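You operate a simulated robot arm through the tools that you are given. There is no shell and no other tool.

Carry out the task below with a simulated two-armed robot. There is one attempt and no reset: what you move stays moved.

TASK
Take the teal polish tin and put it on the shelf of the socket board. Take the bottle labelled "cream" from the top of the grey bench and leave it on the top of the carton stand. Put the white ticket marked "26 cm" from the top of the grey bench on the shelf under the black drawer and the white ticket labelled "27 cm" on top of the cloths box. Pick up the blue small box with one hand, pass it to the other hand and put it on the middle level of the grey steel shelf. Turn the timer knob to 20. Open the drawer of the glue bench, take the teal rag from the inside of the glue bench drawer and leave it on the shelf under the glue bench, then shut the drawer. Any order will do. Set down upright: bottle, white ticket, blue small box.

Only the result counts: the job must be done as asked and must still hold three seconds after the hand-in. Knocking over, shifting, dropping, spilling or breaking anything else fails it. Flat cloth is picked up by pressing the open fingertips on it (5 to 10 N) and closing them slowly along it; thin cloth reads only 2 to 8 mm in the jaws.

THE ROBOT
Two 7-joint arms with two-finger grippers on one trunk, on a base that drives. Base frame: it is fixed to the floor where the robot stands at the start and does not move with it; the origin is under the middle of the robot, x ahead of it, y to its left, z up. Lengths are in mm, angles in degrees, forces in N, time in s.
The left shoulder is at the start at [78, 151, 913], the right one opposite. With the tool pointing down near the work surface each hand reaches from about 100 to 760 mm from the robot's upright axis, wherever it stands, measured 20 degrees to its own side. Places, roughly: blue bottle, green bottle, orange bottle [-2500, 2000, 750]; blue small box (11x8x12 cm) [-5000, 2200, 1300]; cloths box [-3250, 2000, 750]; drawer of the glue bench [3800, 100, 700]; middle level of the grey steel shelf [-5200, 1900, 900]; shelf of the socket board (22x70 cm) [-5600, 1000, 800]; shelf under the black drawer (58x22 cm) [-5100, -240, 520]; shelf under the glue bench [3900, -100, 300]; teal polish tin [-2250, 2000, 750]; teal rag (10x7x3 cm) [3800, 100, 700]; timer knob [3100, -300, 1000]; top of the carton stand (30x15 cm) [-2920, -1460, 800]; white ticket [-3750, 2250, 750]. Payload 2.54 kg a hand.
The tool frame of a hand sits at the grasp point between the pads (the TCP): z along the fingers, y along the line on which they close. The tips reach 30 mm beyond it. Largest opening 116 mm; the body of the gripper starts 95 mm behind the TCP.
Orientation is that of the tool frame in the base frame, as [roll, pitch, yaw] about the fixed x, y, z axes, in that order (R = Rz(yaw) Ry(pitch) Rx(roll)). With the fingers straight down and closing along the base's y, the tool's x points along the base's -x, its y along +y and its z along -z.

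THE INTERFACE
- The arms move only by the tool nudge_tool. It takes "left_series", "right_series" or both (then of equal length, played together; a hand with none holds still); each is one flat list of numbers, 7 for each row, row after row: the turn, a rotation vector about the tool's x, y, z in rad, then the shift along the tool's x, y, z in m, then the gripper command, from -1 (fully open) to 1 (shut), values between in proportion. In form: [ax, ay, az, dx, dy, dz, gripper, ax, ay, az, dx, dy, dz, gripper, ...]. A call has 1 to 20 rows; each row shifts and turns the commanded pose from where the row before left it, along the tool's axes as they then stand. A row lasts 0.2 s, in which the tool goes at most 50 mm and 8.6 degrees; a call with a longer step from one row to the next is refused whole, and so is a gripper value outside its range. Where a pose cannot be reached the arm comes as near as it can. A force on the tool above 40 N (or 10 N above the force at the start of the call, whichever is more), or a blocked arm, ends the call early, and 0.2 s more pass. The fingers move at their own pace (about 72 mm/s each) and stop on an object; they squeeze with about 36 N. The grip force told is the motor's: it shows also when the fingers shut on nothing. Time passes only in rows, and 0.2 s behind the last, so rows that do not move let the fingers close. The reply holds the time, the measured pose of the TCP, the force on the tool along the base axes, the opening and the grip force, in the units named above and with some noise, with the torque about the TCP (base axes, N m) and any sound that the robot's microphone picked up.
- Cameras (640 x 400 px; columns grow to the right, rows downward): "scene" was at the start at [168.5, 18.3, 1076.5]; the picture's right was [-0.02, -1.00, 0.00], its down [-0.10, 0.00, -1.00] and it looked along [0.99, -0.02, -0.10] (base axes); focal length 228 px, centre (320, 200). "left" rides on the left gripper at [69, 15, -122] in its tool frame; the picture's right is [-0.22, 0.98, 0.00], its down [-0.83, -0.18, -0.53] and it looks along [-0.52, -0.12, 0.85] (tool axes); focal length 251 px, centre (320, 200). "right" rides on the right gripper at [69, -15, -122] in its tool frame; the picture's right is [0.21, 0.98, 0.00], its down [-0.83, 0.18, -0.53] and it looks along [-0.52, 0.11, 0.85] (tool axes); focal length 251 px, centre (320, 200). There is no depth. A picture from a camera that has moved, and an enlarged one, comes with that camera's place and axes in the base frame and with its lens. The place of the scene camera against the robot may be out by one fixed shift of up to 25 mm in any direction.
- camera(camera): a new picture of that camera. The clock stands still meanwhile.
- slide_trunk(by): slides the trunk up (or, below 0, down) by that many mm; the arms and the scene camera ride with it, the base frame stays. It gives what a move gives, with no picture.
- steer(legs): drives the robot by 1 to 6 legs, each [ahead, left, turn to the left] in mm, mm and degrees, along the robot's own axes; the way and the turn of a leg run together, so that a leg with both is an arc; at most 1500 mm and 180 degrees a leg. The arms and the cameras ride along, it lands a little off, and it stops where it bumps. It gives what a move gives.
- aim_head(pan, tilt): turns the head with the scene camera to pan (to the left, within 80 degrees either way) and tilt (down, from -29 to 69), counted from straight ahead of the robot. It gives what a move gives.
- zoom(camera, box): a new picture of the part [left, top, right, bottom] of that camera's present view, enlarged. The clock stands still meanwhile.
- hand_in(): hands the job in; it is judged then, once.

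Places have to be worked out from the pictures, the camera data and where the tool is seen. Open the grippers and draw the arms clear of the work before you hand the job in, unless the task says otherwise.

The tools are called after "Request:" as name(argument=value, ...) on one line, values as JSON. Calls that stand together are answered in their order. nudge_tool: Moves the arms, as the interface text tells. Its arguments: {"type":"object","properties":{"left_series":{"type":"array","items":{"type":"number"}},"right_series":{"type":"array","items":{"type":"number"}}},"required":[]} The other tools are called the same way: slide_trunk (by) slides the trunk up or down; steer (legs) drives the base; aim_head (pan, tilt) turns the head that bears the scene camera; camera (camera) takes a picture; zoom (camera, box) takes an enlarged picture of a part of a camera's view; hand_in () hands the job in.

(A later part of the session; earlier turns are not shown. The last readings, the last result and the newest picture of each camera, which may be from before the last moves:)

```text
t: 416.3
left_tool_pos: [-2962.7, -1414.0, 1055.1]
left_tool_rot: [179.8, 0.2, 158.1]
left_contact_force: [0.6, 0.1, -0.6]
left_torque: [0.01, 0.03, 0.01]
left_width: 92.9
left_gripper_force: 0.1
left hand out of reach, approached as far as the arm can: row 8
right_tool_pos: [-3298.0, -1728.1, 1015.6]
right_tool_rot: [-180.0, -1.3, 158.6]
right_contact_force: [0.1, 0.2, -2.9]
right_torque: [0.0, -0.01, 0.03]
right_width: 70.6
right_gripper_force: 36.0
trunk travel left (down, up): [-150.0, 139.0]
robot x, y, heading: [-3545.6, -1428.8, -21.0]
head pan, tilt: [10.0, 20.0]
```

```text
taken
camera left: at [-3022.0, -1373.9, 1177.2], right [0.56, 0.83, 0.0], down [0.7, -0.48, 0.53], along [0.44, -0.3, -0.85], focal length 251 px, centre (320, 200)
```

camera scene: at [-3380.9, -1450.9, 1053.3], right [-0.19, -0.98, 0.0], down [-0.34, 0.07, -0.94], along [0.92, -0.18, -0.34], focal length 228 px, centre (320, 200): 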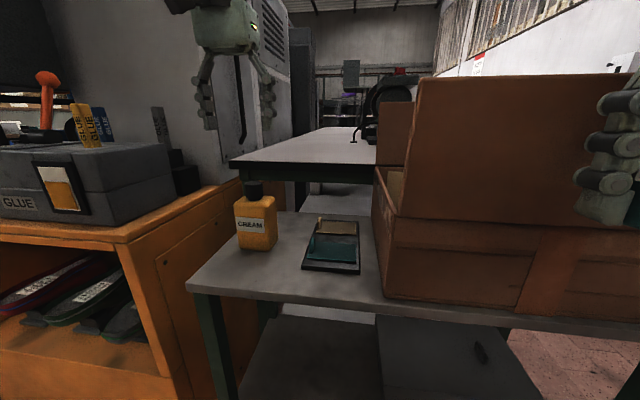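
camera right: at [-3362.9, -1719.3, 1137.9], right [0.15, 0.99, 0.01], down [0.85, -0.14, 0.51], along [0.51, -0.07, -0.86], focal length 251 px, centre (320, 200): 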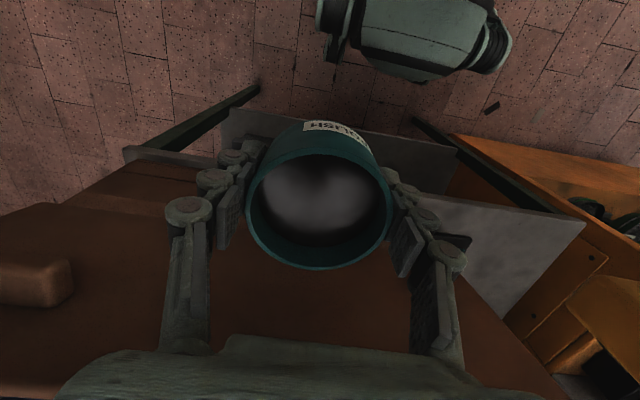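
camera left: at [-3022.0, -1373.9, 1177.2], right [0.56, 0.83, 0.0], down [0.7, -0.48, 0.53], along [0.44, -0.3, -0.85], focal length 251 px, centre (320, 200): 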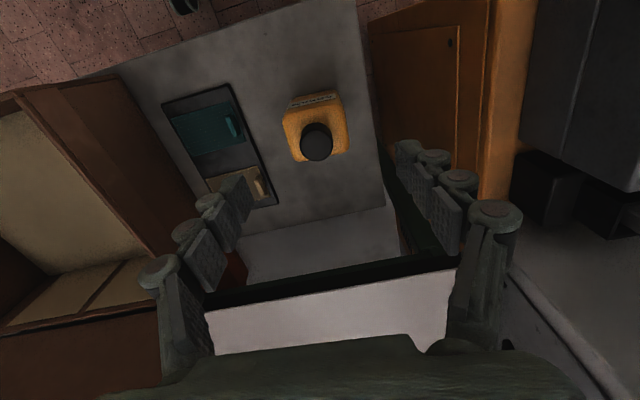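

The cream bottle stands upright on the carton stand. I draw the left hand back, reverse, and head north again.

Request:
steer(legs=[[-320, 0, 0]])

Request:
nudge_tool(left_series=[0, 0, 0, 0.035, 0, 0, -1, 0, 0, 0, 0.035, 0, 0, -1, 0, 0, 0, 0.035, 0, 0, -1, 0, 0, 0, 0.035, 0, 0, -1, 0, 0, 0, 0.03, 0, 0, -1])

Request:
steer(legs=[[0, 0, 94], [1250, 0, 0], [1150, 0, 0]])

Request:
aim_head(pan=30, tilt=12)

Request:
camera(camera="scene")

```text
t: 418.4
left_tool_pos: [-3256.0, -1301.6, 1056.0]
left_tool_rot: [179.9, 0.1, 158.0]
left_contact_force: [0.6, 1.1, 0.0]
left_torque: [0.01, -0.03, 0.0]
left_width: 92.8
left_gripper_force: 0.2
right_tool_pos: [-3591.4, -1613.7, 1014.6]
right_tool_rot: [179.9, -1.4, 158.5]
right_contact_force: [0.1, 0.3, -3.6]
right_torque: [-0.04, -0.01, -0.02]
right_width: 70.7
right_gripper_force: 36.6
trunk travel left (down, up): [-150.0, 139.0]
robot x, y, heading: [-3839.0, -1314.1, -21.0]
head pan, tilt: [10.0, 20.0]
```

```text
t: 419.6
left_tool_pos: [-3415.6, -1236.8, 1054.3]
left_tool_rot: [179.9, 0.2, 158.1]
left_contact_force: [-0.1, -0.5, -0.1]
left_torque: [0.01, 0.04, 0.01]
left_width: 116.1
left_gripper_force: 0.2
right_tool_pos: [-3594.0, -1615.5, 1014.4]
right_tool_rot: [179.9, -1.4, 158.6]
right_contact_force: [0.8, 0.6, -2.6]
right_torque: [0.0, -0.01, -0.02]
right_width: 70.6
right_gripper_force: 36.5
trunk travel left (down, up): [-150.0, 139.0]
robot x, y, heading: [-3836.3, -1316.6, -21.1]
head pan, tilt: [10.0, 20.0]
```

```text
t: 435.6
left_tool_pos: [-3344.2, 1430.9, 1054.7]
left_tool_rot: [179.8, 0.1, -105.6]
left_contact_force: [1.3, -0.6, -0.1]
left_torque: [0.0, 0.02, 0.03]
left_width: 116.1
left_gripper_force: 0.1
right_tool_pos: [-2948.9, 1296.6, 1014.7]
right_tool_rot: [-179.9, -1.4, -105.0]
right_contact_force: [0.1, -1.0, -3.9]
right_torque: [-0.01, 0.02, -0.03]
right_width: 70.6
right_gripper_force: 36.2
trunk travel left (down, up): [-150.0, 139.0]
robot x, y, heading: [-3219.5, 1017.9, 75.5]
head pan, tilt: [10.0, 20.0]
```

```text
t: 436.5
left_tool_pos: [-3344.3, 1430.9, 1054.2]
left_tool_rot: [179.8, 0.1, -105.7]
left_contact_force: [0.9, -0.2, 0.4]
left_torque: [-0.03, -0.02, 0.03]
left_width: 115.9
left_gripper_force: 0.0
right_tool_pos: [-2949.4, 1296.2, 1014.7]
right_tool_rot: [-180.0, -1.4, -105.1]
right_contact_force: [-0.3, 0.5, -2.5]
right_torque: [0.0, -0.01, 0.01]
right_width: 70.8
right_gripper_force: 36.3
trunk travel left (down, up): [-150.0, 139.0]
robot x, y, heading: [-3222.3, 1016.5, 74.9]
head pan, tilt: [30.0, 12.0]
```

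```text
taken
camera scene: at [-3218.6, 1194.9, 1066.2], right [0.97, 0.26, 0.0], down [0.05, -0.2, -0.98], along [-0.25, 0.94, -0.21], focal length 228 px, centre (320, 200)
```

scene: 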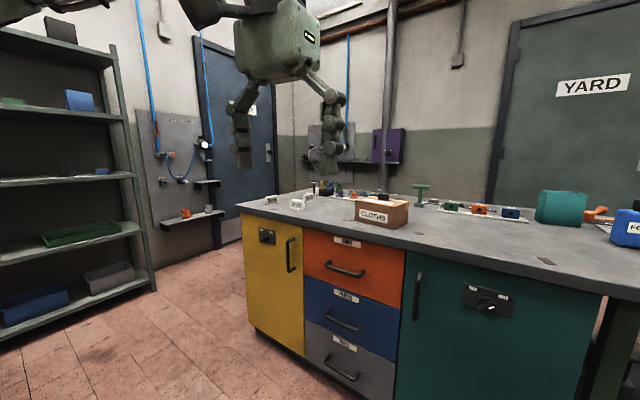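

At the bench's left end I see CLOTHS box and several small white tickets. I zoom.

Request:
zoom(camera="scene", box=[240, 165, 440, 260])

Request:
camera(camera="left")

```text
3.20 times, centred on (340, 212) of scene
camera zoom: at [-3218.6, 1194.9, 1066.2], right [0.97, 0.26, 0.0], down [0.05, -0.2, -0.98], along [-0.25, 0.94, -0.21], focal length 731 px, centre (256, 160)
```

zoom: 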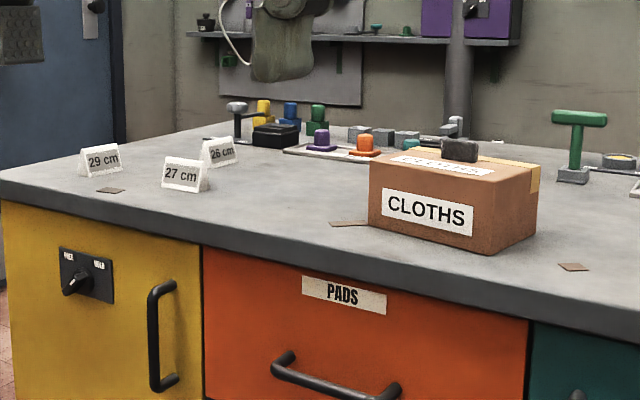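

```text
taken
camera left: at [-3378.9, 1368.5, 1176.8], right [-0.88, 0.47, 0.0], down [0.4, 0.74, 0.54], along [0.25, 0.47, -0.84], focal length 251 px, centre (320, 200)
```

left: 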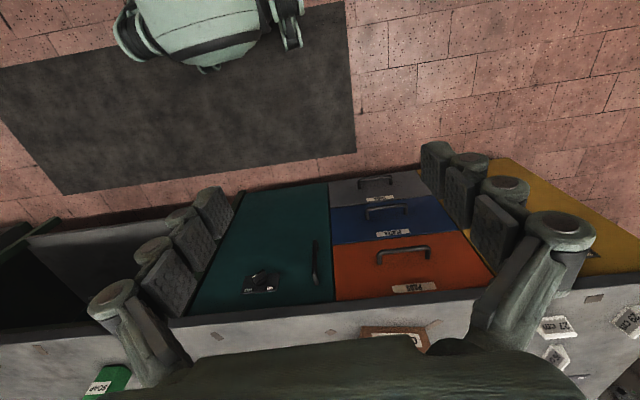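

Ticket tents 27 cm at ≈(-3593,2188) and 26 cm at ≈(-3591,2351), CLOTHS box centre ≈(-3205,2060) with a dark block on it. I move up in front of the tickets.

Request:
steer(legs=[[250, 500, -1.9], [230, 0, 0]])

Request:
aim_head(pan=15, tilt=30)

Request:
camera(camera="scene")

Request:
camera(camera="left")

```text
t: 443.0
left_tool_pos: [-3662.1, 2022.1, 1054.3]
left_tool_rot: [179.8, 0.1, -108.1]
left_contact_force: [-0.8, -0.1, 0.6]
left_torque: [0.0, -0.01, -0.01]
left_width: 116.1
left_gripper_force: 0.1
right_tool_pos: [-3272.6, 1872.0, 1012.8]
right_tool_rot: [-180.0, -1.4, -107.4]
right_contact_force: [-0.7, 0.4, -3.4]
right_torque: [-0.02, -0.01, 0.02]
right_width: 70.7
right_gripper_force: 35.7
trunk travel left (down, up): [-150.0, 139.0]
robot x, y, heading: [-3551.8, 1606.3, 72.8]
head pan, tilt: [30.0, 12.0]
```

```text
t: 443.8
left_tool_pos: [-3662.5, 2021.7, 1054.9]
left_tool_rot: [180.0, 0.2, -108.0]
left_contact_force: [0.5, 0.5, 0.5]
left_torque: [-0.01, -0.01, -0.02]
left_width: 116.2
left_gripper_force: 0.0
right_tool_pos: [-3273.2, 1870.8, 1015.0]
right_tool_rot: [-180.0, -1.4, -107.6]
right_contact_force: [0.3, -0.3, -3.0]
right_torque: [-0.01, 0.0, 0.0]
right_width: 70.7
right_gripper_force: 36.4
trunk travel left (down, up): [-150.0, 139.0]
robot x, y, heading: [-3557.2, 1600.9, 72.7]
head pan, tilt: [15.0, 30.0]
```

```text
taken
camera scene: at [-3522.7, 1780.3, 1037.2], right [1.0, -0.04, 0.0], down [-0.02, -0.5, -0.87], along [0.03, 0.87, -0.5], focal length 228 px, centre (320, 200)
```

scene: 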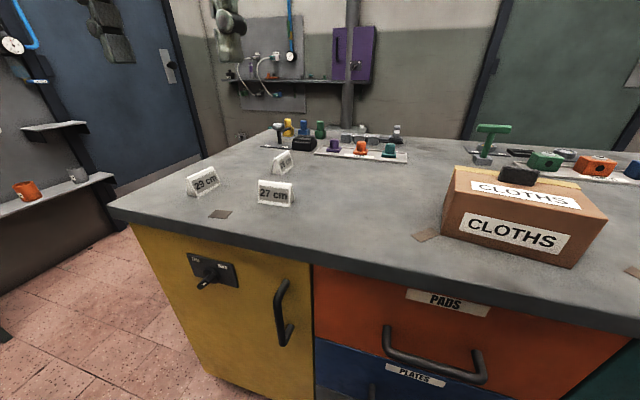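

```text
taken
camera left: at [-3699.0, 1960.3, 1176.9], right [-0.86, 0.51, 0.0], down [0.43, 0.73, 0.54], along [0.27, 0.46, -0.84], focal length 251 px, centre (320, 200)
```

left: 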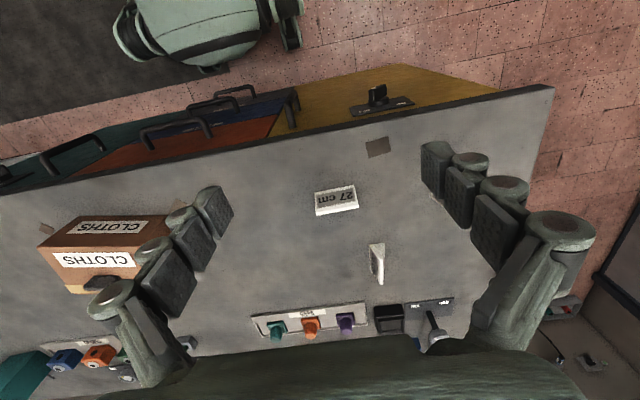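

27 cm sits near (-3605, 2174), ridge along the bench. I bring the left hand above it at about z 930.

Request:
nudge_tool(left_series=[0, 0, 0, -0.04, -0.002, 0.015, -1, 0, 0, 0, -0.04, -0.002, 0.025, -1, 0, 0, 0, -0.04, -0.002, 0.025, -1, 0, 0, 0, -0.042, -0.002, 0.025, -1, 0, 0, 0, 0, 0, 0.03, -1])

Request:
camera(camera="left")

Request:
zoom(camera="left", box=[240, 90, 400, 250])

```text
t: 445.0
left_tool_pos: [-3605.3, 2175.5, 935.6]
left_tool_rot: [179.8, 0.2, -108.0]
left_contact_force: [-0.4, -0.3, -0.5]
left_torque: [0.01, -0.01, 0.01]
left_width: 115.9
left_gripper_force: 0.0
right_tool_pos: [-3272.4, 1871.4, 1013.6]
right_tool_rot: [-180.0, -1.3, -107.4]
right_contact_force: [-0.9, 0.0, -2.7]
right_torque: [-0.01, -0.01, -0.02]
right_width: 70.5
right_gripper_force: 35.7
trunk travel left (down, up): [-150.0, 139.0]
robot x, y, heading: [-3554.4, 1604.9, 72.5]
head pan, tilt: [15.0, 30.0]
```

```text
taken
camera left: at [-3641.9, 2113.4, 1058.1], right [-0.86, 0.51, 0.0], down [0.43, 0.73, 0.53], along [0.27, 0.46, -0.84], focal length 251 px, centre (320, 200)
```

left: 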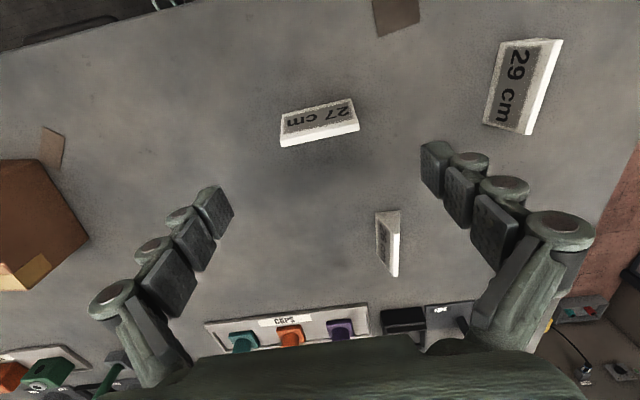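

```text
2.50 times, centred on (320, 170) of left
camera zoom: at [-3641.9, 2113.4, 1058.1], right [-0.86, 0.51, 0.0], down [0.43, 0.73, 0.53], along [0.27, 0.46, -0.84], focal length 629 px, centre (320, 275)
```

zoom: 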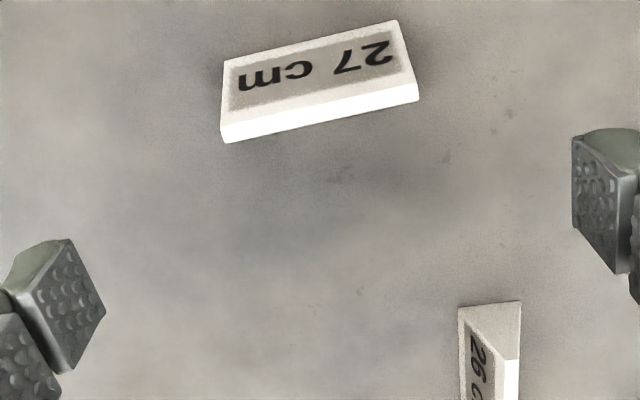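

I centre on the ticket, align the yaw by 3°, and come down to grip it by its ends.

Request:
nudge_tool(left_series=[0, 0, 0.05, 0.007, 0.002, 0.03, -0.7, 0, 0, 0, 0, 0, 0.03, -0.6, 0, 0, 0, 0, 0, 0.03, -0.6, 0, 0, 0, 0, 0, 0, -0.6])

Request:
camera(camera="left")

Request:
zoom(camera="scene", box=[180, 120, 380, 245])

```text
t: 446.0
left_tool_pos: [-3608.1, 2168.2, 844.7]
left_tool_rot: [179.8, 0.0, -110.8]
left_contact_force: [-1.7, -0.6, -0.3]
left_torque: [0.01, -0.03, 0.02]
left_width: 92.5
left_gripper_force: 0.0
right_tool_pos: [-3272.5, 1870.8, 1013.8]
right_tool_rot: [180.0, -1.4, -107.5]
right_contact_force: [-0.7, 0.0, -3.1]
right_torque: [0.01, -0.01, 0.01]
right_width: 70.5
right_gripper_force: 36.1
trunk travel left (down, up): [-150.0, 139.0]
robot x, y, heading: [-3554.8, 1602.6, 72.9]
head pan, tilt: [15.0, 30.0]
```

```text
taken
camera left: at [-3648.2, 2108.0, 966.7], right [-0.84, 0.55, 0.0], down [0.47, 0.71, 0.54], along [0.29, 0.45, -0.84], focal length 251 px, centre (320, 200)
```

left: 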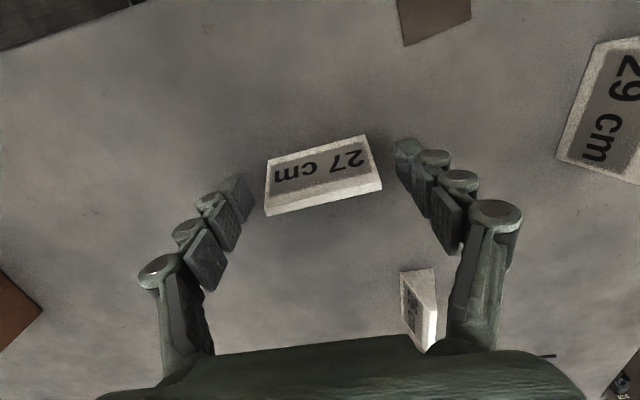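

```text
3.20 times, centred on (280, 182) of scene
camera zoom: at [-3522.7, 1780.3, 1037.1], right [1.0, -0.04, 0.0], down [-0.02, -0.5, -0.87], along [0.03, 0.87, -0.5], focal length 731 px, centre (448, 256)
```

zoom: 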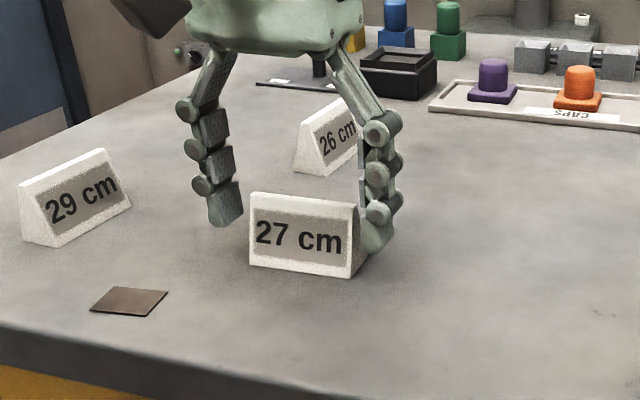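

The ticket (a solid prism) is centred between the fingers. I lower 8 mm and close on its ends.

Request:
nudge_tool(left_series=[0, 0, 0, 0, 0, 0.007, -0.6, 0, 0, 0, 0, 0, 0, -0.3, 0, 0, 0, 0, 0, 0, 0, 0, 0, 0, 0, 0, 0, 0.5, 0, 0, 0, 0, 0, 0, 1, 0, 0, 0, 0, 0, 0, 1])

Request:
nudge_tool(left_series=[0, 0, 0, 0, 0, -0.01, 1, 0, 0, 0, 0, 0, -0.03, 1, 0, 0, 0, 0, 0, -0.03, 1, 0, 0, 0, 0, 0, -0.04, 1, 0, 0, 0, 0, 0, -0.04, 1])

Request:
camera(camera="left")

Request:
camera(camera="scene")

```text
t: 447.4
left_tool_pos: [-3607.7, 2167.0, 837.8]
left_tool_rot: [179.9, 0.0, -110.9]
left_contact_force: [-0.1, -0.2, 2.3]
left_torque: [0.03, 0.03, 0.02]
left_width: 68.1
left_gripper_force: 36.1
right_tool_pos: [-3273.6, 1870.2, 1013.6]
right_tool_rot: [-179.9, -1.4, -107.5]
right_contact_force: [-0.1, 0.5, -3.3]
right_torque: [0.04, 0.0, -0.02]
right_width: 70.3
right_gripper_force: 36.0
trunk travel left (down, up): [-150.0, 139.0]
robot x, y, heading: [-3555.5, 1602.9, 72.9]
head pan, tilt: [15.0, 30.0]
```

```text
t: 448.6
left_tool_pos: [-3609.2, 2166.4, 986.2]
left_tool_rot: [179.9, 0.0, -110.9]
left_contact_force: [0.3, -0.9, 0.6]
left_torque: [-0.01, 0.0, -0.01]
left_width: 67.8
left_gripper_force: 36.4
right_tool_pos: [-3273.6, 1870.3, 1014.0]
right_tool_rot: [-180.0, -1.5, -107.5]
right_contact_force: [-0.8, -0.3, -3.3]
right_torque: [-0.04, -0.02, 0.02]
right_width: 70.4
right_gripper_force: 36.4
trunk travel left (down, up): [-150.0, 139.0]
robot x, y, heading: [-3555.7, 1607.7, 73.0]
head pan, tilt: [15.0, 30.0]
```

```text
taken
camera left: at [-3648.5, 2107.0, 1108.1], right [-0.84, 0.55, 0.0], down [0.47, 0.71, 0.53], along [0.29, 0.45, -0.85], focal length 251 px, centre (320, 200)
```

left: 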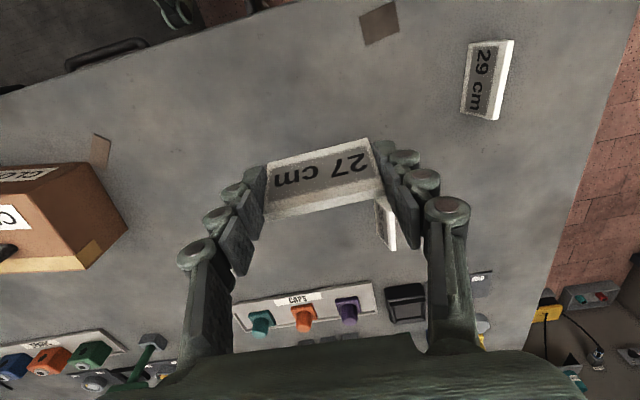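

```text
taken
camera scene: at [-3522.7, 1780.3, 1037.1], right [1.0, -0.04, 0.0], down [-0.02, -0.5, -0.87], along [0.03, 0.87, -0.5], focal length 228 px, centre (320, 200)
```

scene: 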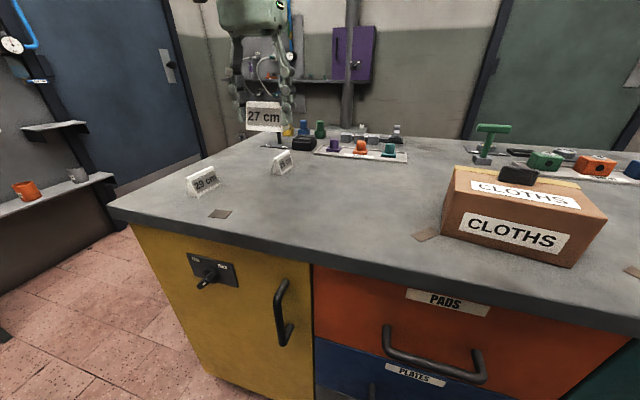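

27 cm is held; its base is 43 mm below the TCP. The box top is ≈ 874, with the dark block at its rear edge. I strafe 330 mm right to bring the box into the left arm's zone.

Request:
steer(legs=[[0, -330, 0]])

Request:
aim_head(pan=10, tilt=35)

Request:
camera(camera="scene")

Request:
camera(camera="left")

```text
t: 452.4
left_tool_pos: [-3294.9, 2069.2, 985.6]
left_tool_rot: [179.9, 0.0, -110.7]
left_contact_force: [0.6, -0.8, -0.8]
left_torque: [0.03, -0.05, 0.02]
left_width: 68.2
left_gripper_force: 36.1
right_tool_pos: [-2956.9, 1775.1, 1015.3]
right_tool_rot: [-180.0, -1.4, -107.1]
right_contact_force: [-0.2, -0.1, -2.8]
right_torque: [0.02, 0.02, -0.01]
right_width: 70.4
right_gripper_force: 35.6
trunk travel left (down, up): [-150.0, 139.0]
robot x, y, heading: [-3235.7, 1507.9, 73.2]
head pan, tilt: [15.0, 30.0]
```

```text
t: 453.0
left_tool_pos: [-3295.4, 2069.0, 984.8]
left_tool_rot: [180.0, 0.1, -110.5]
left_contact_force: [0.5, 0.5, 0.1]
left_torque: [0.01, -0.02, -0.01]
left_width: 68.0
left_gripper_force: 36.7
right_tool_pos: [-2957.7, 1775.1, 1014.1]
right_tool_rot: [180.0, -1.4, -107.2]
right_contact_force: [-0.7, -1.0, -2.7]
right_torque: [-0.01, -0.02, 0.02]
right_width: 70.4
right_gripper_force: 36.1
trunk travel left (down, up): [-150.0, 139.0]
robot x, y, heading: [-3240.0, 1506.3, 73.1]
head pan, tilt: [10.0, 35.0]
```

```text
taken
camera scene: at [-3199.2, 1680.3, 1029.4], right [0.99, -0.12, 0.0], down [-0.07, -0.57, -0.82], along [0.1, 0.81, -0.57], focal length 228 px, centre (320, 200)
```

scene: 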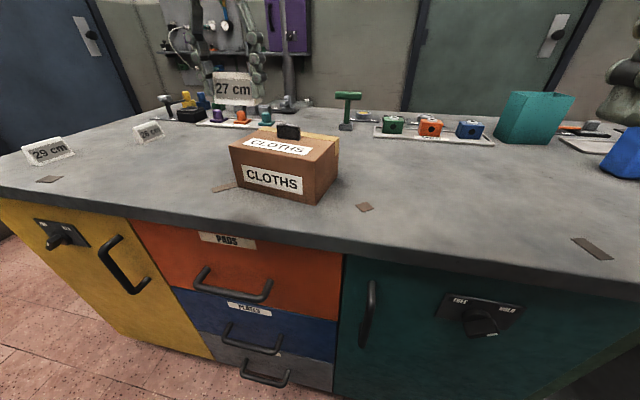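

```text
taken
camera left: at [-3334.4, 2009.4, 1107.9], right [-0.84, 0.54, 0.0], down [0.46, 0.71, 0.54], along [0.29, 0.45, -0.84], focal length 251 px, centre (320, 200)
```

left: 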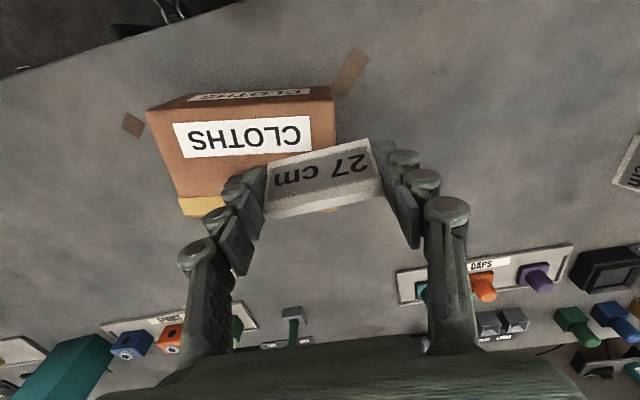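

The box top's label centre lies about (-3238, 2033), top ≈ 880-890, the dark block ~57 mm behind that. I move there, align with the box, and lower to z 950.

Request:
nudge_tool(left_series=[0, 0, 0, 0.008, -0.032, 0, 1, 0, 0, 0, 0.008, -0.033, 0, 1, 0, 0, 0.113, 0, 0, 0, 1, 0, 0, 0, 0, 0, 0.02, 1, 0, 0, 0, 0, 0, 0.015, 1])

Request:
camera(camera="left")

Request:
zoom(camera="scene", box=[190, 50, 390, 225])

```text
t: 454.2
left_tool_pos: [-3240.7, 2031.1, 950.3]
left_tool_rot: [179.8, 0.1, -117.1]
left_contact_force: [1.3, 1.7, -0.6]
left_torque: [-0.04, 0.01, -0.04]
left_width: 67.9
left_gripper_force: 36.2
right_tool_pos: [-2957.4, 1776.8, 1015.4]
right_tool_rot: [-180.0, -1.4, -107.2]
right_contact_force: [0.3, -0.5, -3.1]
right_torque: [-0.02, 0.01, -0.05]
right_width: 70.2
right_gripper_force: 36.5
trunk travel left (down, up): [-150.0, 139.0]
robot x, y, heading: [-3239.4, 1509.9, 73.2]
head pan, tilt: [10.0, 35.0]
```

```text
taken
camera left: at [-3286.9, 1976.1, 1073.6], right [-0.77, 0.64, 0.0], down [0.54, 0.65, 0.54], along [0.34, 0.41, -0.84], focal length 251 px, centre (320, 200)
```

left: 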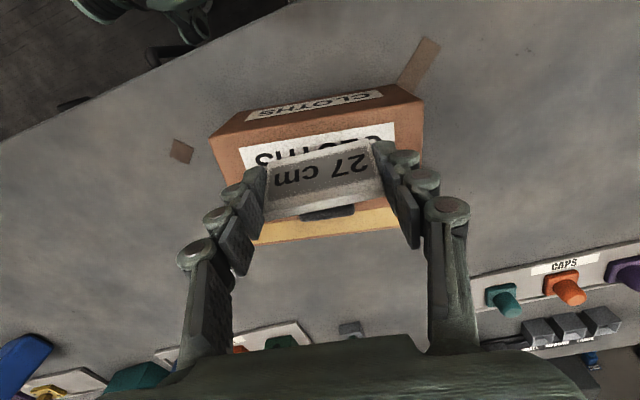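

```text
2.29 times, centred on (290, 138) of scene
camera zoom: at [-3199.2, 1680.3, 1029.3], right [0.99, -0.12, 0.0], down [-0.07, -0.57, -0.82], along [0.1, 0.81, -0.57], focal length 522 px, centre (389, 343)
```

zoom: 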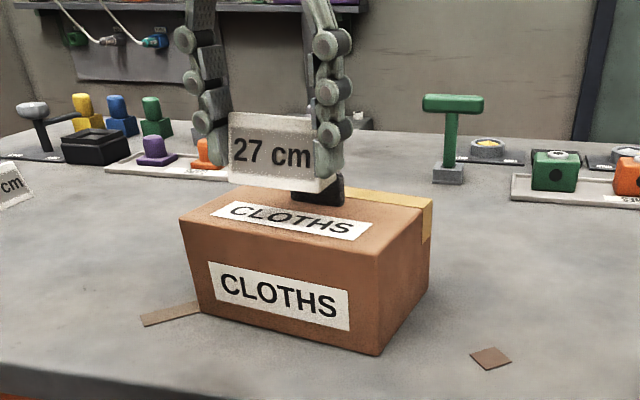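

The ticket would sit slightly near the front edge; I move it 8 mm rearward (clear of the block) and lower gently to contact.

Request:
nudge_tool(left_series=[0, 0, 0, -0.008, 0, 0, 1, 0, 0, 0, 0, 0, 0.01, 1, 0, 0, 0, 0, 0, 0.006, 1, 0, 0, 0, 0, 0, 0, 1])

Request:
camera(camera="left")

Request:
zoom(camera="scene", box=[190, 50, 390, 225])

```text
t: 455.2
left_tool_pos: [-3236.8, 2037.4, 933.0]
left_tool_rot: [179.8, 0.1, -117.1]
left_contact_force: [0.3, 0.0, 0.3]
left_torque: [0.01, 0.04, 0.04]
left_width: 67.7
left_gripper_force: 36.4
right_tool_pos: [-2956.9, 1775.2, 1015.5]
right_tool_rot: [180.0, -1.4, -107.1]
right_contact_force: [-0.9, 0.0, -3.1]
right_torque: [0.01, 0.01, 0.0]
right_width: 70.7
right_gripper_force: 36.0
trunk travel left (down, up): [-150.0, 139.0]
robot x, y, heading: [-3236.5, 1508.3, 73.1]
head pan, tilt: [10.0, 35.0]
```

```text
taken
camera left: at [-3282.0, 1983.4, 1056.6], right [-0.77, 0.64, 0.0], down [0.54, 0.65, 0.53], along [0.34, 0.41, -0.84], focal length 251 px, centre (320, 200)
```

left: 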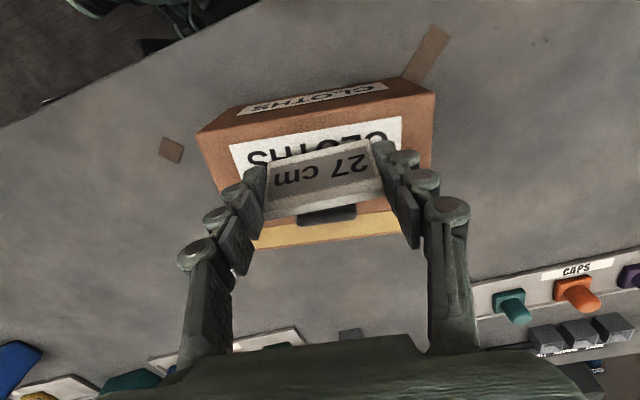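

```text
2.29 times, centred on (290, 138) of scene
camera zoom: at [-3199.2, 1680.3, 1029.3], right [0.99, -0.12, 0.0], down [-0.07, -0.57, -0.82], along [0.1, 0.81, -0.57], focal length 522 px, centre (389, 343)
```

zoom: 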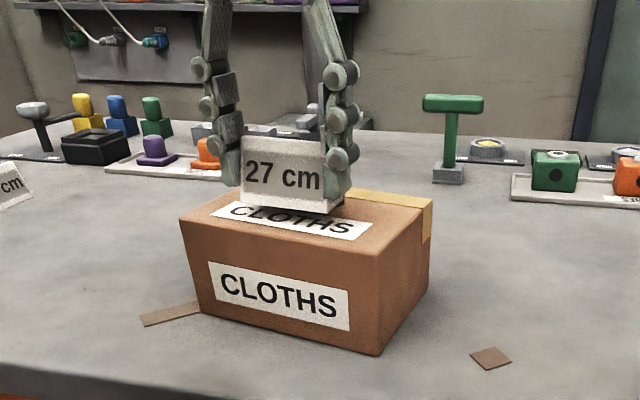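

Well placed between the front edge and the block. I lower in 3 mm steps to contact.

Request:
nudge_tool(left_series=[0, 0, 0, 0, 0, 0.004, 1, 0, 0, 0, 0, 0, 0.004, 1, 0, 0, 0, 0, 0, 0, 1])

Request:
nudge_tool(left_series=[0, 0, 0, 0, 0, 0.003, 1, 0, 0, 0, 0, 0, 0, 1])

```text
t: 456.0
left_tool_pos: [-3235.8, 2037.7, 927.2]
left_tool_rot: [179.9, 0.1, -117.1]
left_contact_force: [0.4, -1.1, -1.2]
left_torque: [0.0, 0.02, -0.01]
left_width: 68.0
left_gripper_force: 36.7
right_tool_pos: [-2957.5, 1776.0, 1014.1]
right_tool_rot: [-180.0, -1.4, -107.2]
right_contact_force: [-0.3, 0.0, -2.9]
right_torque: [0.0, 0.0, -0.01]
right_width: 70.3
right_gripper_force: 36.0
trunk travel left (down, up): [-150.0, 139.0]
robot x, y, heading: [-3239.3, 1506.8, 73.2]
head pan, tilt: [10.0, 35.0]
```

```text
t: 456.6
left_tool_pos: [-3235.0, 2037.9, 924.0]
left_tool_rot: [179.9, 0.1, -117.1]
left_contact_force: [0.8, -0.3, 0.1]
left_torque: [0.03, -0.02, 0.0]
left_width: 68.4
left_gripper_force: 36.3
right_tool_pos: [-2957.6, 1776.4, 1014.2]
right_tool_rot: [180.0, -1.4, -107.1]
right_contact_force: [0.5, -0.6, -3.3]
right_torque: [-0.01, 0.02, -0.01]
right_width: 70.6
right_gripper_force: 35.9
trunk travel left (down, up): [-150.0, 139.0]
robot x, y, heading: [-3238.4, 1508.6, 72.9]
head pan, tilt: [10.0, 35.0]
```

No contact yet at 924. I keep lowering.

Request:
nudge_tool(left_series=[0, 0, 0, 0, 0, 0.003, 1, 0, 0, 0, 0, 0, 0.003, 1, 0, 0, 0, 0, 0, 0, 1])

Request:
zoom(camera="scene", box=[210, 90, 330, 195])

```text
t: 457.4
left_tool_pos: [-3235.1, 2037.8, 921.3]
left_tool_rot: [179.9, 0.5, -117.0]
left_contact_force: [-4.1, 5.1, 32.3]
left_torque: [0.2, -0.04, 0.23]
left_width: 68.8
left_gripper_force: 36.1
right_tool_pos: [-2958.0, 1774.2, 1016.0]
right_tool_rot: [179.8, -1.2, -107.1]
right_contact_force: [0.5, -0.2, -3.5]
right_torque: [-0.01, -0.01, -0.02]
right_width: 70.6
right_gripper_force: 36.1
trunk travel left (down, up): [-150.0, 139.0]
robot x, y, heading: [-3239.2, 1506.0, 72.5]
head pan, tilt: [10.0, 35.0]
```

```text
3.81 times, centred on (270, 142) of scene
camera zoom: at [-3199.5, 1678.6, 1030.0], right [0.99, -0.12, 0.0], down [-0.07, -0.57, -0.82], along [0.1, 0.81, -0.57], focal length 870 px, centre (510, 419)
```

zoom: 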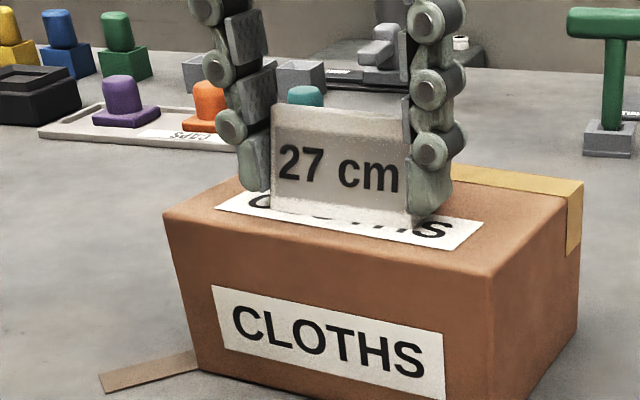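

Contact. I ease up 3 mm worth of pressure, open, and rise.

Request:
nudge_tool(left_series=[0, 0, 0, 0, 0, -0.003, 1, 0, 0, 0, 0, 0, 0, 0.1, 0, 0, 0, 0, 0, 0, -0.2, 0, 0, 0, 0, 0, 0, -0.4, 0, 0, 0, 0, 0, -0.01, -0.4, 0, 0, 0, 0, 0, -0.03, -0.4, 0, 0, 0, 0, 0, -0.04, -0.6, 0, 0, 0, 0, 0, -0.03, -1])

Request:
camera(camera="left")

Request:
zoom(camera="scene", box=[210, 90, 330, 195])

```text
t: 459.2
left_tool_pos: [-3242.4, 2034.4, 1028.5]
left_tool_rot: [179.9, 0.2, -117.1]
left_contact_force: [-0.5, -1.1, 2.3]
left_torque: [0.0, 0.0, -0.01]
left_width: 116.0
left_gripper_force: 0.0
left hand out of reach, approached as far as the arm can: row 8
right_tool_pos: [-2957.4, 1775.3, 1013.9]
right_tool_rot: [-179.9, -1.3, -107.1]
right_contact_force: [-0.6, -0.3, -2.9]
right_torque: [0.02, 0.02, 0.01]
right_width: 70.6
right_gripper_force: 35.8
trunk travel left (down, up): [-150.0, 139.0]
robot x, y, heading: [-3234.5, 1507.2, 73.1]
head pan, tilt: [10.0, 35.0]
```

```text
taken
camera left: at [-3288.3, 1980.0, 1151.2], right [-0.77, 0.63, 0.0], down [0.54, 0.65, 0.54], along [0.34, 0.42, -0.84], focal length 251 px, centre (320, 200)
```

left: 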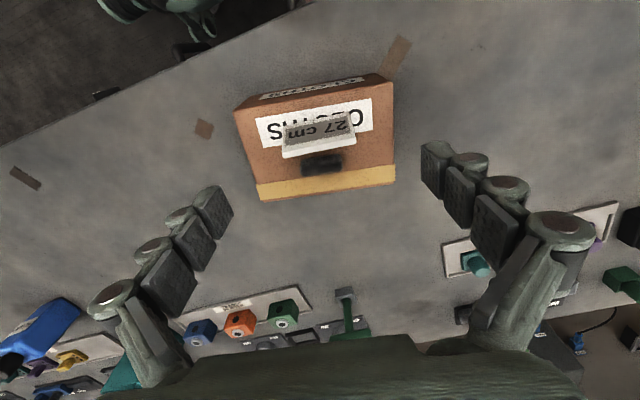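

```text
3.81 times, centred on (270, 142) of scene
camera zoom: at [-3199.4, 1679.7, 1029.5], right [0.99, -0.12, 0.0], down [-0.07, -0.57, -0.82], along [0.1, 0.81, -0.57], focal length 870 px, centre (510, 419)
```

zoom: 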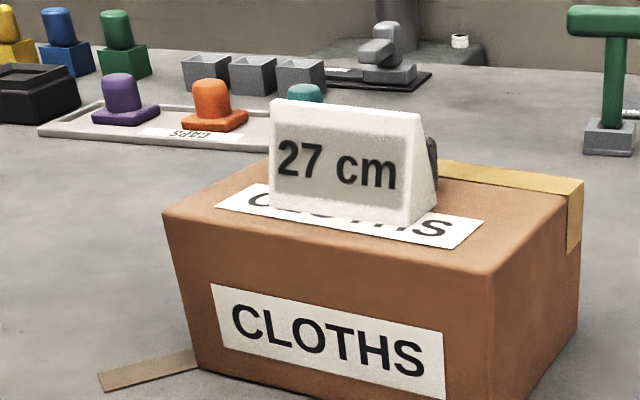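

The 27 cm ticket stands on the CLOTHS box. Next 26 cm: I strafe left 440 mm and turn the left tool about +80° so it can close along that ticket's length.

Request:
steer(legs=[[0, 440, 0]])

Request:
nudge_tool(left_series=[0, 0, 0.1396, 0, 0, 0, -1, 0, 0, 0.1396, 0, 0, 0, -1, 0, 0, 0.1396, 0, 0, 0, -1, 0, 0, 0.1396, 0, 0, 0, -1, 0, 0, 0.1396, 0, 0, 0, -1, 0, 0, 0.1396, 0, 0, 0, -1, 0, 0, 0.1396, 0, 0, 0, -1, 0, 0, 0.1396, 0, 0, 0, -1, 0, 0, 0.1396, 0, 0, 0, -1, 0, 0, 0.1396, 0, 0, 0, -1])

Request:
camera(camera="left")

Request:
camera(camera="scene")

```text
t: 463.9
left_tool_pos: [-3656.5, 2162.0, 1028.6]
left_tool_rot: [179.9, 0.1, -117.1]
left_contact_force: [-0.3, -0.1, 0.2]
left_torque: [-0.01, 0.04, -0.01]
left_width: 115.8
left_gripper_force: 0.1
right_tool_pos: [-3372.5, 1902.2, 1014.7]
right_tool_rot: [-180.0, -1.4, -107.3]
right_contact_force: [-0.2, 0.1, -3.6]
right_torque: [0.0, -0.02, 0.02]
right_width: 70.4
right_gripper_force: 35.9
trunk travel left (down, up): [-150.0, 139.0]
robot x, y, heading: [-3655.2, 1634.2, 72.7]
head pan, tilt: [10.0, 35.0]
```

```text
t: 466.1
left_tool_pos: [-3646.5, 1973.4, 963.2]
left_tool_rot: [179.7, 0.0, 163.2]
left_contact_force: [-0.1, -0.2, -0.5]
left_torque: [-0.02, 0.03, -0.02]
left_width: 115.9
left_gripper_force: 0.0
left hand out of reach, approached as far as the arm can: row 5, 6, 7, 8, 9, 10
right_tool_pos: [-3373.6, 1902.3, 1014.9]
right_tool_rot: [179.9, -1.3, -107.2]
right_contact_force: [0.4, 0.2, -3.4]
right_torque: [-0.01, -0.01, 0.01]
right_width: 70.4
right_gripper_force: 36.2
trunk travel left (down, up): [-150.0, 139.0]
robot x, y, heading: [-3656.8, 1631.9, 73.1]
head pan, tilt: [10.0, 35.0]
```

```text
taken
camera left: at [-3708.7, 2007.9, 1086.0], right [0.49, 0.87, 0.0], down [0.74, -0.42, 0.53], along [0.47, -0.26, -0.85], focal length 251 px, centre (320, 200)
```

left: 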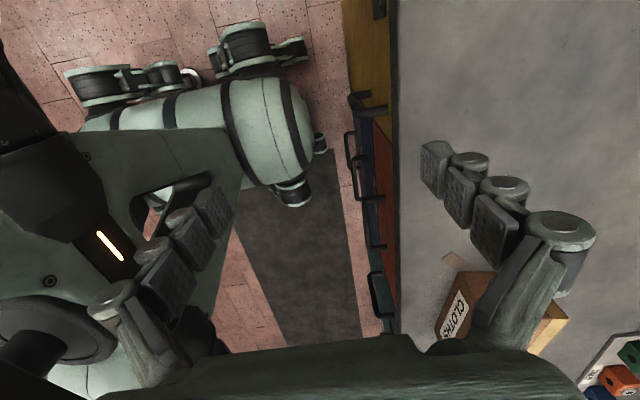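

```text
taken
camera scene: at [-3615.3, 1806.8, 1029.4], right [0.99, -0.12, 0.0], down [-0.07, -0.57, -0.82], along [0.1, 0.81, -0.57], focal length 228 px, centre (320, 200)
```

scene: 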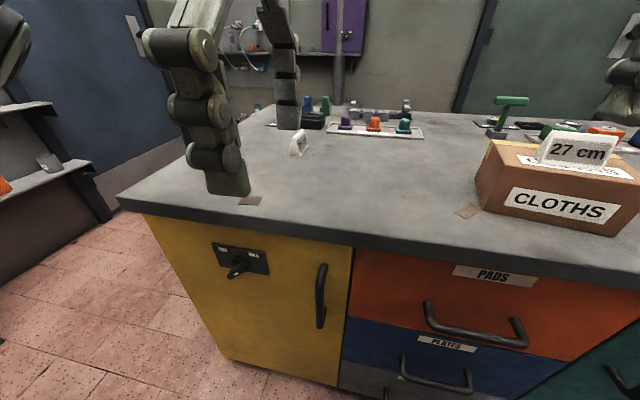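

The arm slid inward at its limit. I extend it forward to above the 26 cm ticket at (-3605, 2348).

Request:
nudge_tool(left_series=[0, 0, 0, 0, 0.03, -0.02, -1, 0, 0, 0, 0.007, 0.04, -0.01, -1, 0, 0, 0, 0.007, 0.04, 0, -1, 0, 0, 0, 0.007, 0.04, 0, -1, 0, 0, 0, 0.008, 0.04, 0, -1, 0, 0, 0, 0.008, 0.04, 0, -1, 0, 0, 0, 0.008, 0.04, 0, -1, 0, 0, 0, 0.008, 0.04, 0, -1, 0, 0, 0, 0.008, 0.04, 0, -1])

Request:
camera(camera="left")

```text
t: 468.1
left_tool_pos: [-3644.6, 1973.5, 964.7]
left_tool_rot: [179.8, -0.1, 163.0]
left_contact_force: [-0.1, 0.2, 0.1]
left_torque: [-0.01, 0.02, 0.0]
left_width: 116.0
left_gripper_force: 0.0
left hand out of reach, approached as far as the arm can: row 1, 2, 3, 4, 5, 6, 7, 8, 9
right_tool_pos: [-3372.7, 1901.9, 1014.1]
right_tool_rot: [-180.0, -1.4, -107.2]
right_contact_force: [0.0, -0.3, -2.4]
right_torque: [0.0, 0.01, 0.01]
right_width: 70.3
right_gripper_force: 36.0
trunk travel left (down, up): [-150.0, 139.0]
robot x, y, heading: [-3653.1, 1636.7, 72.8]
head pan, tilt: [10.0, 35.0]
```

```text
taken
camera left: at [-3709.0, 2007.4, 1086.8], right [0.49, 0.87, 0.0], down [0.74, -0.42, 0.53], along [0.47, -0.26, -0.85], focal length 251 px, centre (320, 200)
```

left: 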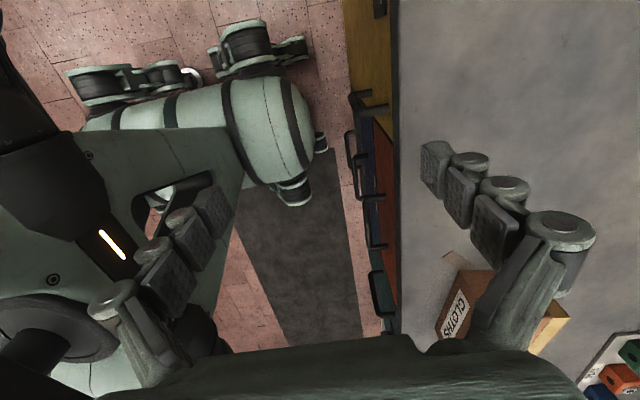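

The wrist is at its limit this way. I turn back (-80°) and will use the opposite yaw instead.

Request:
nudge_tool(left_series=[0, 0, -0.1396, 0, 0, 0, -1, 0, 0, -0.1396, 0, 0, 0, -1, 0, 0, -0.1396, 0, 0, 0, -1, 0, 0, -0.1396, 0, 0, 0, -1, 0, 0, -0.1396, 0, 0, 0, -1, 0, 0, -0.1396, 0, 0, 0, -1, 0, 0, -0.1396, 0, 0, 0, -1, 0, 0, -0.1396, 0, 0, 0, -1, 0, 0, -0.1396, 0, 0, 0, -1, 0, 0, -0.1396, 0, 0, 0, -1])

Request:
camera(camera="scene")

```text
t: 470.4
left_tool_pos: [-3646.7, 1970.9, 964.1]
left_tool_rot: [-179.9, 0.1, -117.0]
left_contact_force: [0.2, 0.0, -0.4]
left_torque: [0.01, 0.03, 0.0]
left_width: 116.2
left_gripper_force: 0.1
right_tool_pos: [-3373.0, 1901.4, 1014.9]
right_tool_rot: [-180.0, -1.4, -107.2]
right_contact_force: [-0.3, 0.0, -3.4]
right_torque: [-0.01, -0.01, 0.02]
right_width: 70.7
right_gripper_force: 36.5
trunk travel left (down, up): [-150.0, 139.0]
robot x, y, heading: [-3653.0, 1635.2, 72.7]
head pan, tilt: [10.0, 35.0]
```

```text
taken
camera scene: at [-3615.2, 1806.8, 1029.3], right [0.99, -0.12, 0.0], down [-0.07, -0.57, -0.82], along [0.1, 0.81, -0.57], focal length 228 px, centre (320, 200)
```

scene: 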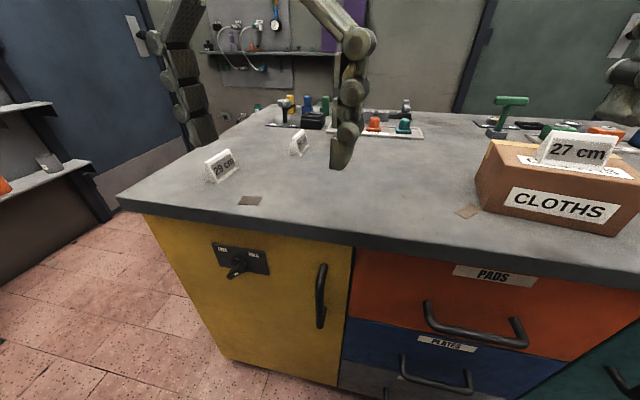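

Tickets are untouched. I extend over the ticket in nominal attitude first, then yaw -100°.

Request:
nudge_tool(left_series=[0, 0, 0, -0.038, 0.014, -0.01, -1, 0, 0, 0, -0.0395, 0.0149, -0.01, -1, 0, 0, 0, -0.0395, 0.0149, -0.01, -1, 0, 0, 0, -0.0395, 0.0149, 0, -1, 0, 0, 0, -0.0395, 0.0149, 0, -1, 0, 0, 0, -0.0395, 0.0149, 0, -1, 0, 0, 0, -0.0395, 0.0149, 0, -1, 0, 0, 0, -0.0395, 0.0149, 0, -1, 0, 0, 0, -0.0395, 0.0149, 0, -1])

Request:
nudge_tool(left_series=[0, 0, -0.1454, 0, 0, 0, -1, 0, 0, -0.1454, 0, 0, 0, -1, 0, 0, -0.1454, 0, 0, 0, -1, 0, 0, -0.1454, 0, 0, 0, -1, 0, 0, -0.1454, 0, 0, 0, -1, 0, 0, -0.1454, 0, 0, 0, -1, 0, 0, -0.1454, 0, 0, 0, -1, 0, 0, -0.1454, 0, 0, 0, -1, 0, 0, -0.1454, 0, 0, 0, -1, 0, 0, -0.1454, 0, 0, 0, -1, 0, 0, -0.1454, 0, 0, 0, -1, 0, 0, -0.1454, 0, 0, 0, -1])

Request:
camera(camera="left")

Request:
camera(camera="scene")

```text
t: 472.4
left_tool_pos: [-3696.8, 2288.2, 959.7]
left_tool_rot: [179.9, 0.2, -117.3]
left_contact_force: [0.8, -0.4, -0.1]
left_torque: [0.04, 0.02, 0.02]
left_width: 116.1
left_gripper_force: 0.2
left hand out of reach, approached as far as the arm can: row 4, 5, 6, 7, 8, 9
right_tool_pos: [-3372.9, 1902.5, 1014.9]
right_tool_rot: [-179.9, -1.3, -107.2]
right_contact_force: [0.9, -0.4, -2.8]
right_torque: [-0.02, 0.01, 0.01]
right_width: 70.5
right_gripper_force: 36.3
trunk travel left (down, up): [-150.0, 139.0]
robot x, y, heading: [-3654.5, 1630.2, 72.9]
head pan, tilt: [10.0, 35.0]
```

```text
t: 474.9
left_tool_pos: [-3697.1, 2287.8, 959.1]
left_tool_rot: [-179.8, 0.0, -17.0]
left_contact_force: [-0.4, -0.4, 0.7]
left_torque: [0.0, -0.04, -0.02]
left_width: 116.0
left_gripper_force: 0.0
right_tool_pos: [-3372.8, 1902.1, 1014.0]
right_tool_rot: [-180.0, -1.4, -107.2]
right_contact_force: [-0.6, 0.6, -3.3]
right_torque: [-0.01, 0.03, 0.0]
right_width: 70.4
right_gripper_force: 36.1
trunk travel left (down, up): [-150.0, 139.0]
robot x, y, heading: [-3656.4, 1634.2, 72.6]
head pan, tilt: [10.0, 35.0]
```

```text
taken
camera left: at [-3636.2, 2252.3, 1082.0], right [-0.49, -0.87, 0.0], down [-0.74, 0.41, 0.53], along [-0.46, 0.26, -0.85], focal length 251 px, centre (320, 200)
```

left: 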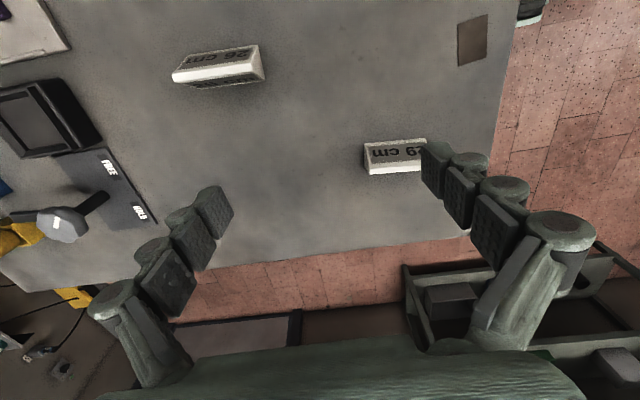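

```text
taken
camera scene: at [-3615.3, 1806.9, 1029.3], right [0.99, -0.12, 0.0], down [-0.07, -0.57, -0.82], along [0.1, 0.81, -0.57], focal length 228 px, centre (320, 200)
```

scene: 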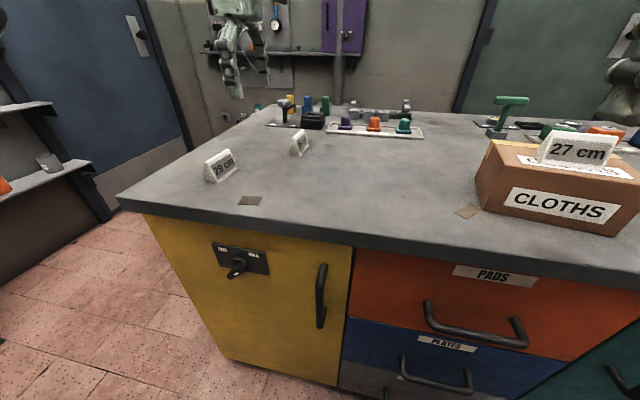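

Now it is over at yaw -17°, with the 26 cm ticket at (-3605, 2342). I move over it and lower to z≈900.

Request:
nudge_tool(left_series=[0, 0, 0, 0.024, -0.026, 0.015, -1, 0, 0, 0, 0.024, -0.026, 0.015, -1, 0, 0, 0, 0.024, -0.026, 0.015, -1, 0, 0, 0, 0, 0, 0.015, -1])

Request:
camera(camera="left")

```text
t: 475.9
left_tool_pos: [-3696.2, 2296.0, 916.0]
left_tool_rot: [-179.7, -0.1, -17.2]
left_contact_force: [-0.4, -0.6, -0.4]
left_torque: [0.02, 0.01, -0.02]
left_width: 116.0
left_gripper_force: 0.1
left hand out of reach, approached as far as the arm can: row 1, 2, 3
right_tool_pos: [-3373.2, 1901.7, 1014.0]
right_tool_rot: [180.0, -1.4, -107.2]
right_contact_force: [0.6, 0.4, -3.3]
right_torque: [0.03, 0.02, -0.02]
right_width: 70.6
right_gripper_force: 36.5
trunk travel left (down, up): [-150.0, 139.0]
robot x, y, heading: [-3653.4, 1633.6, 72.8]
head pan, tilt: [10.0, 35.0]
```

```text
taken
camera left: at [-3636.5, 2261.4, 1037.6], right [-0.49, -0.87, 0.0], down [-0.74, 0.41, 0.54], along [-0.46, 0.27, -0.84], focal length 251 px, centre (320, 200)
```

left: 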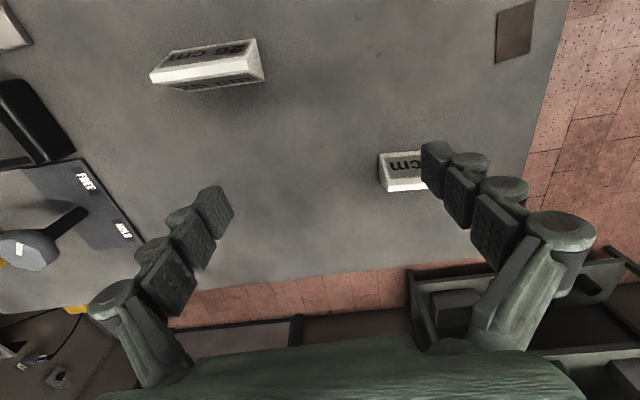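

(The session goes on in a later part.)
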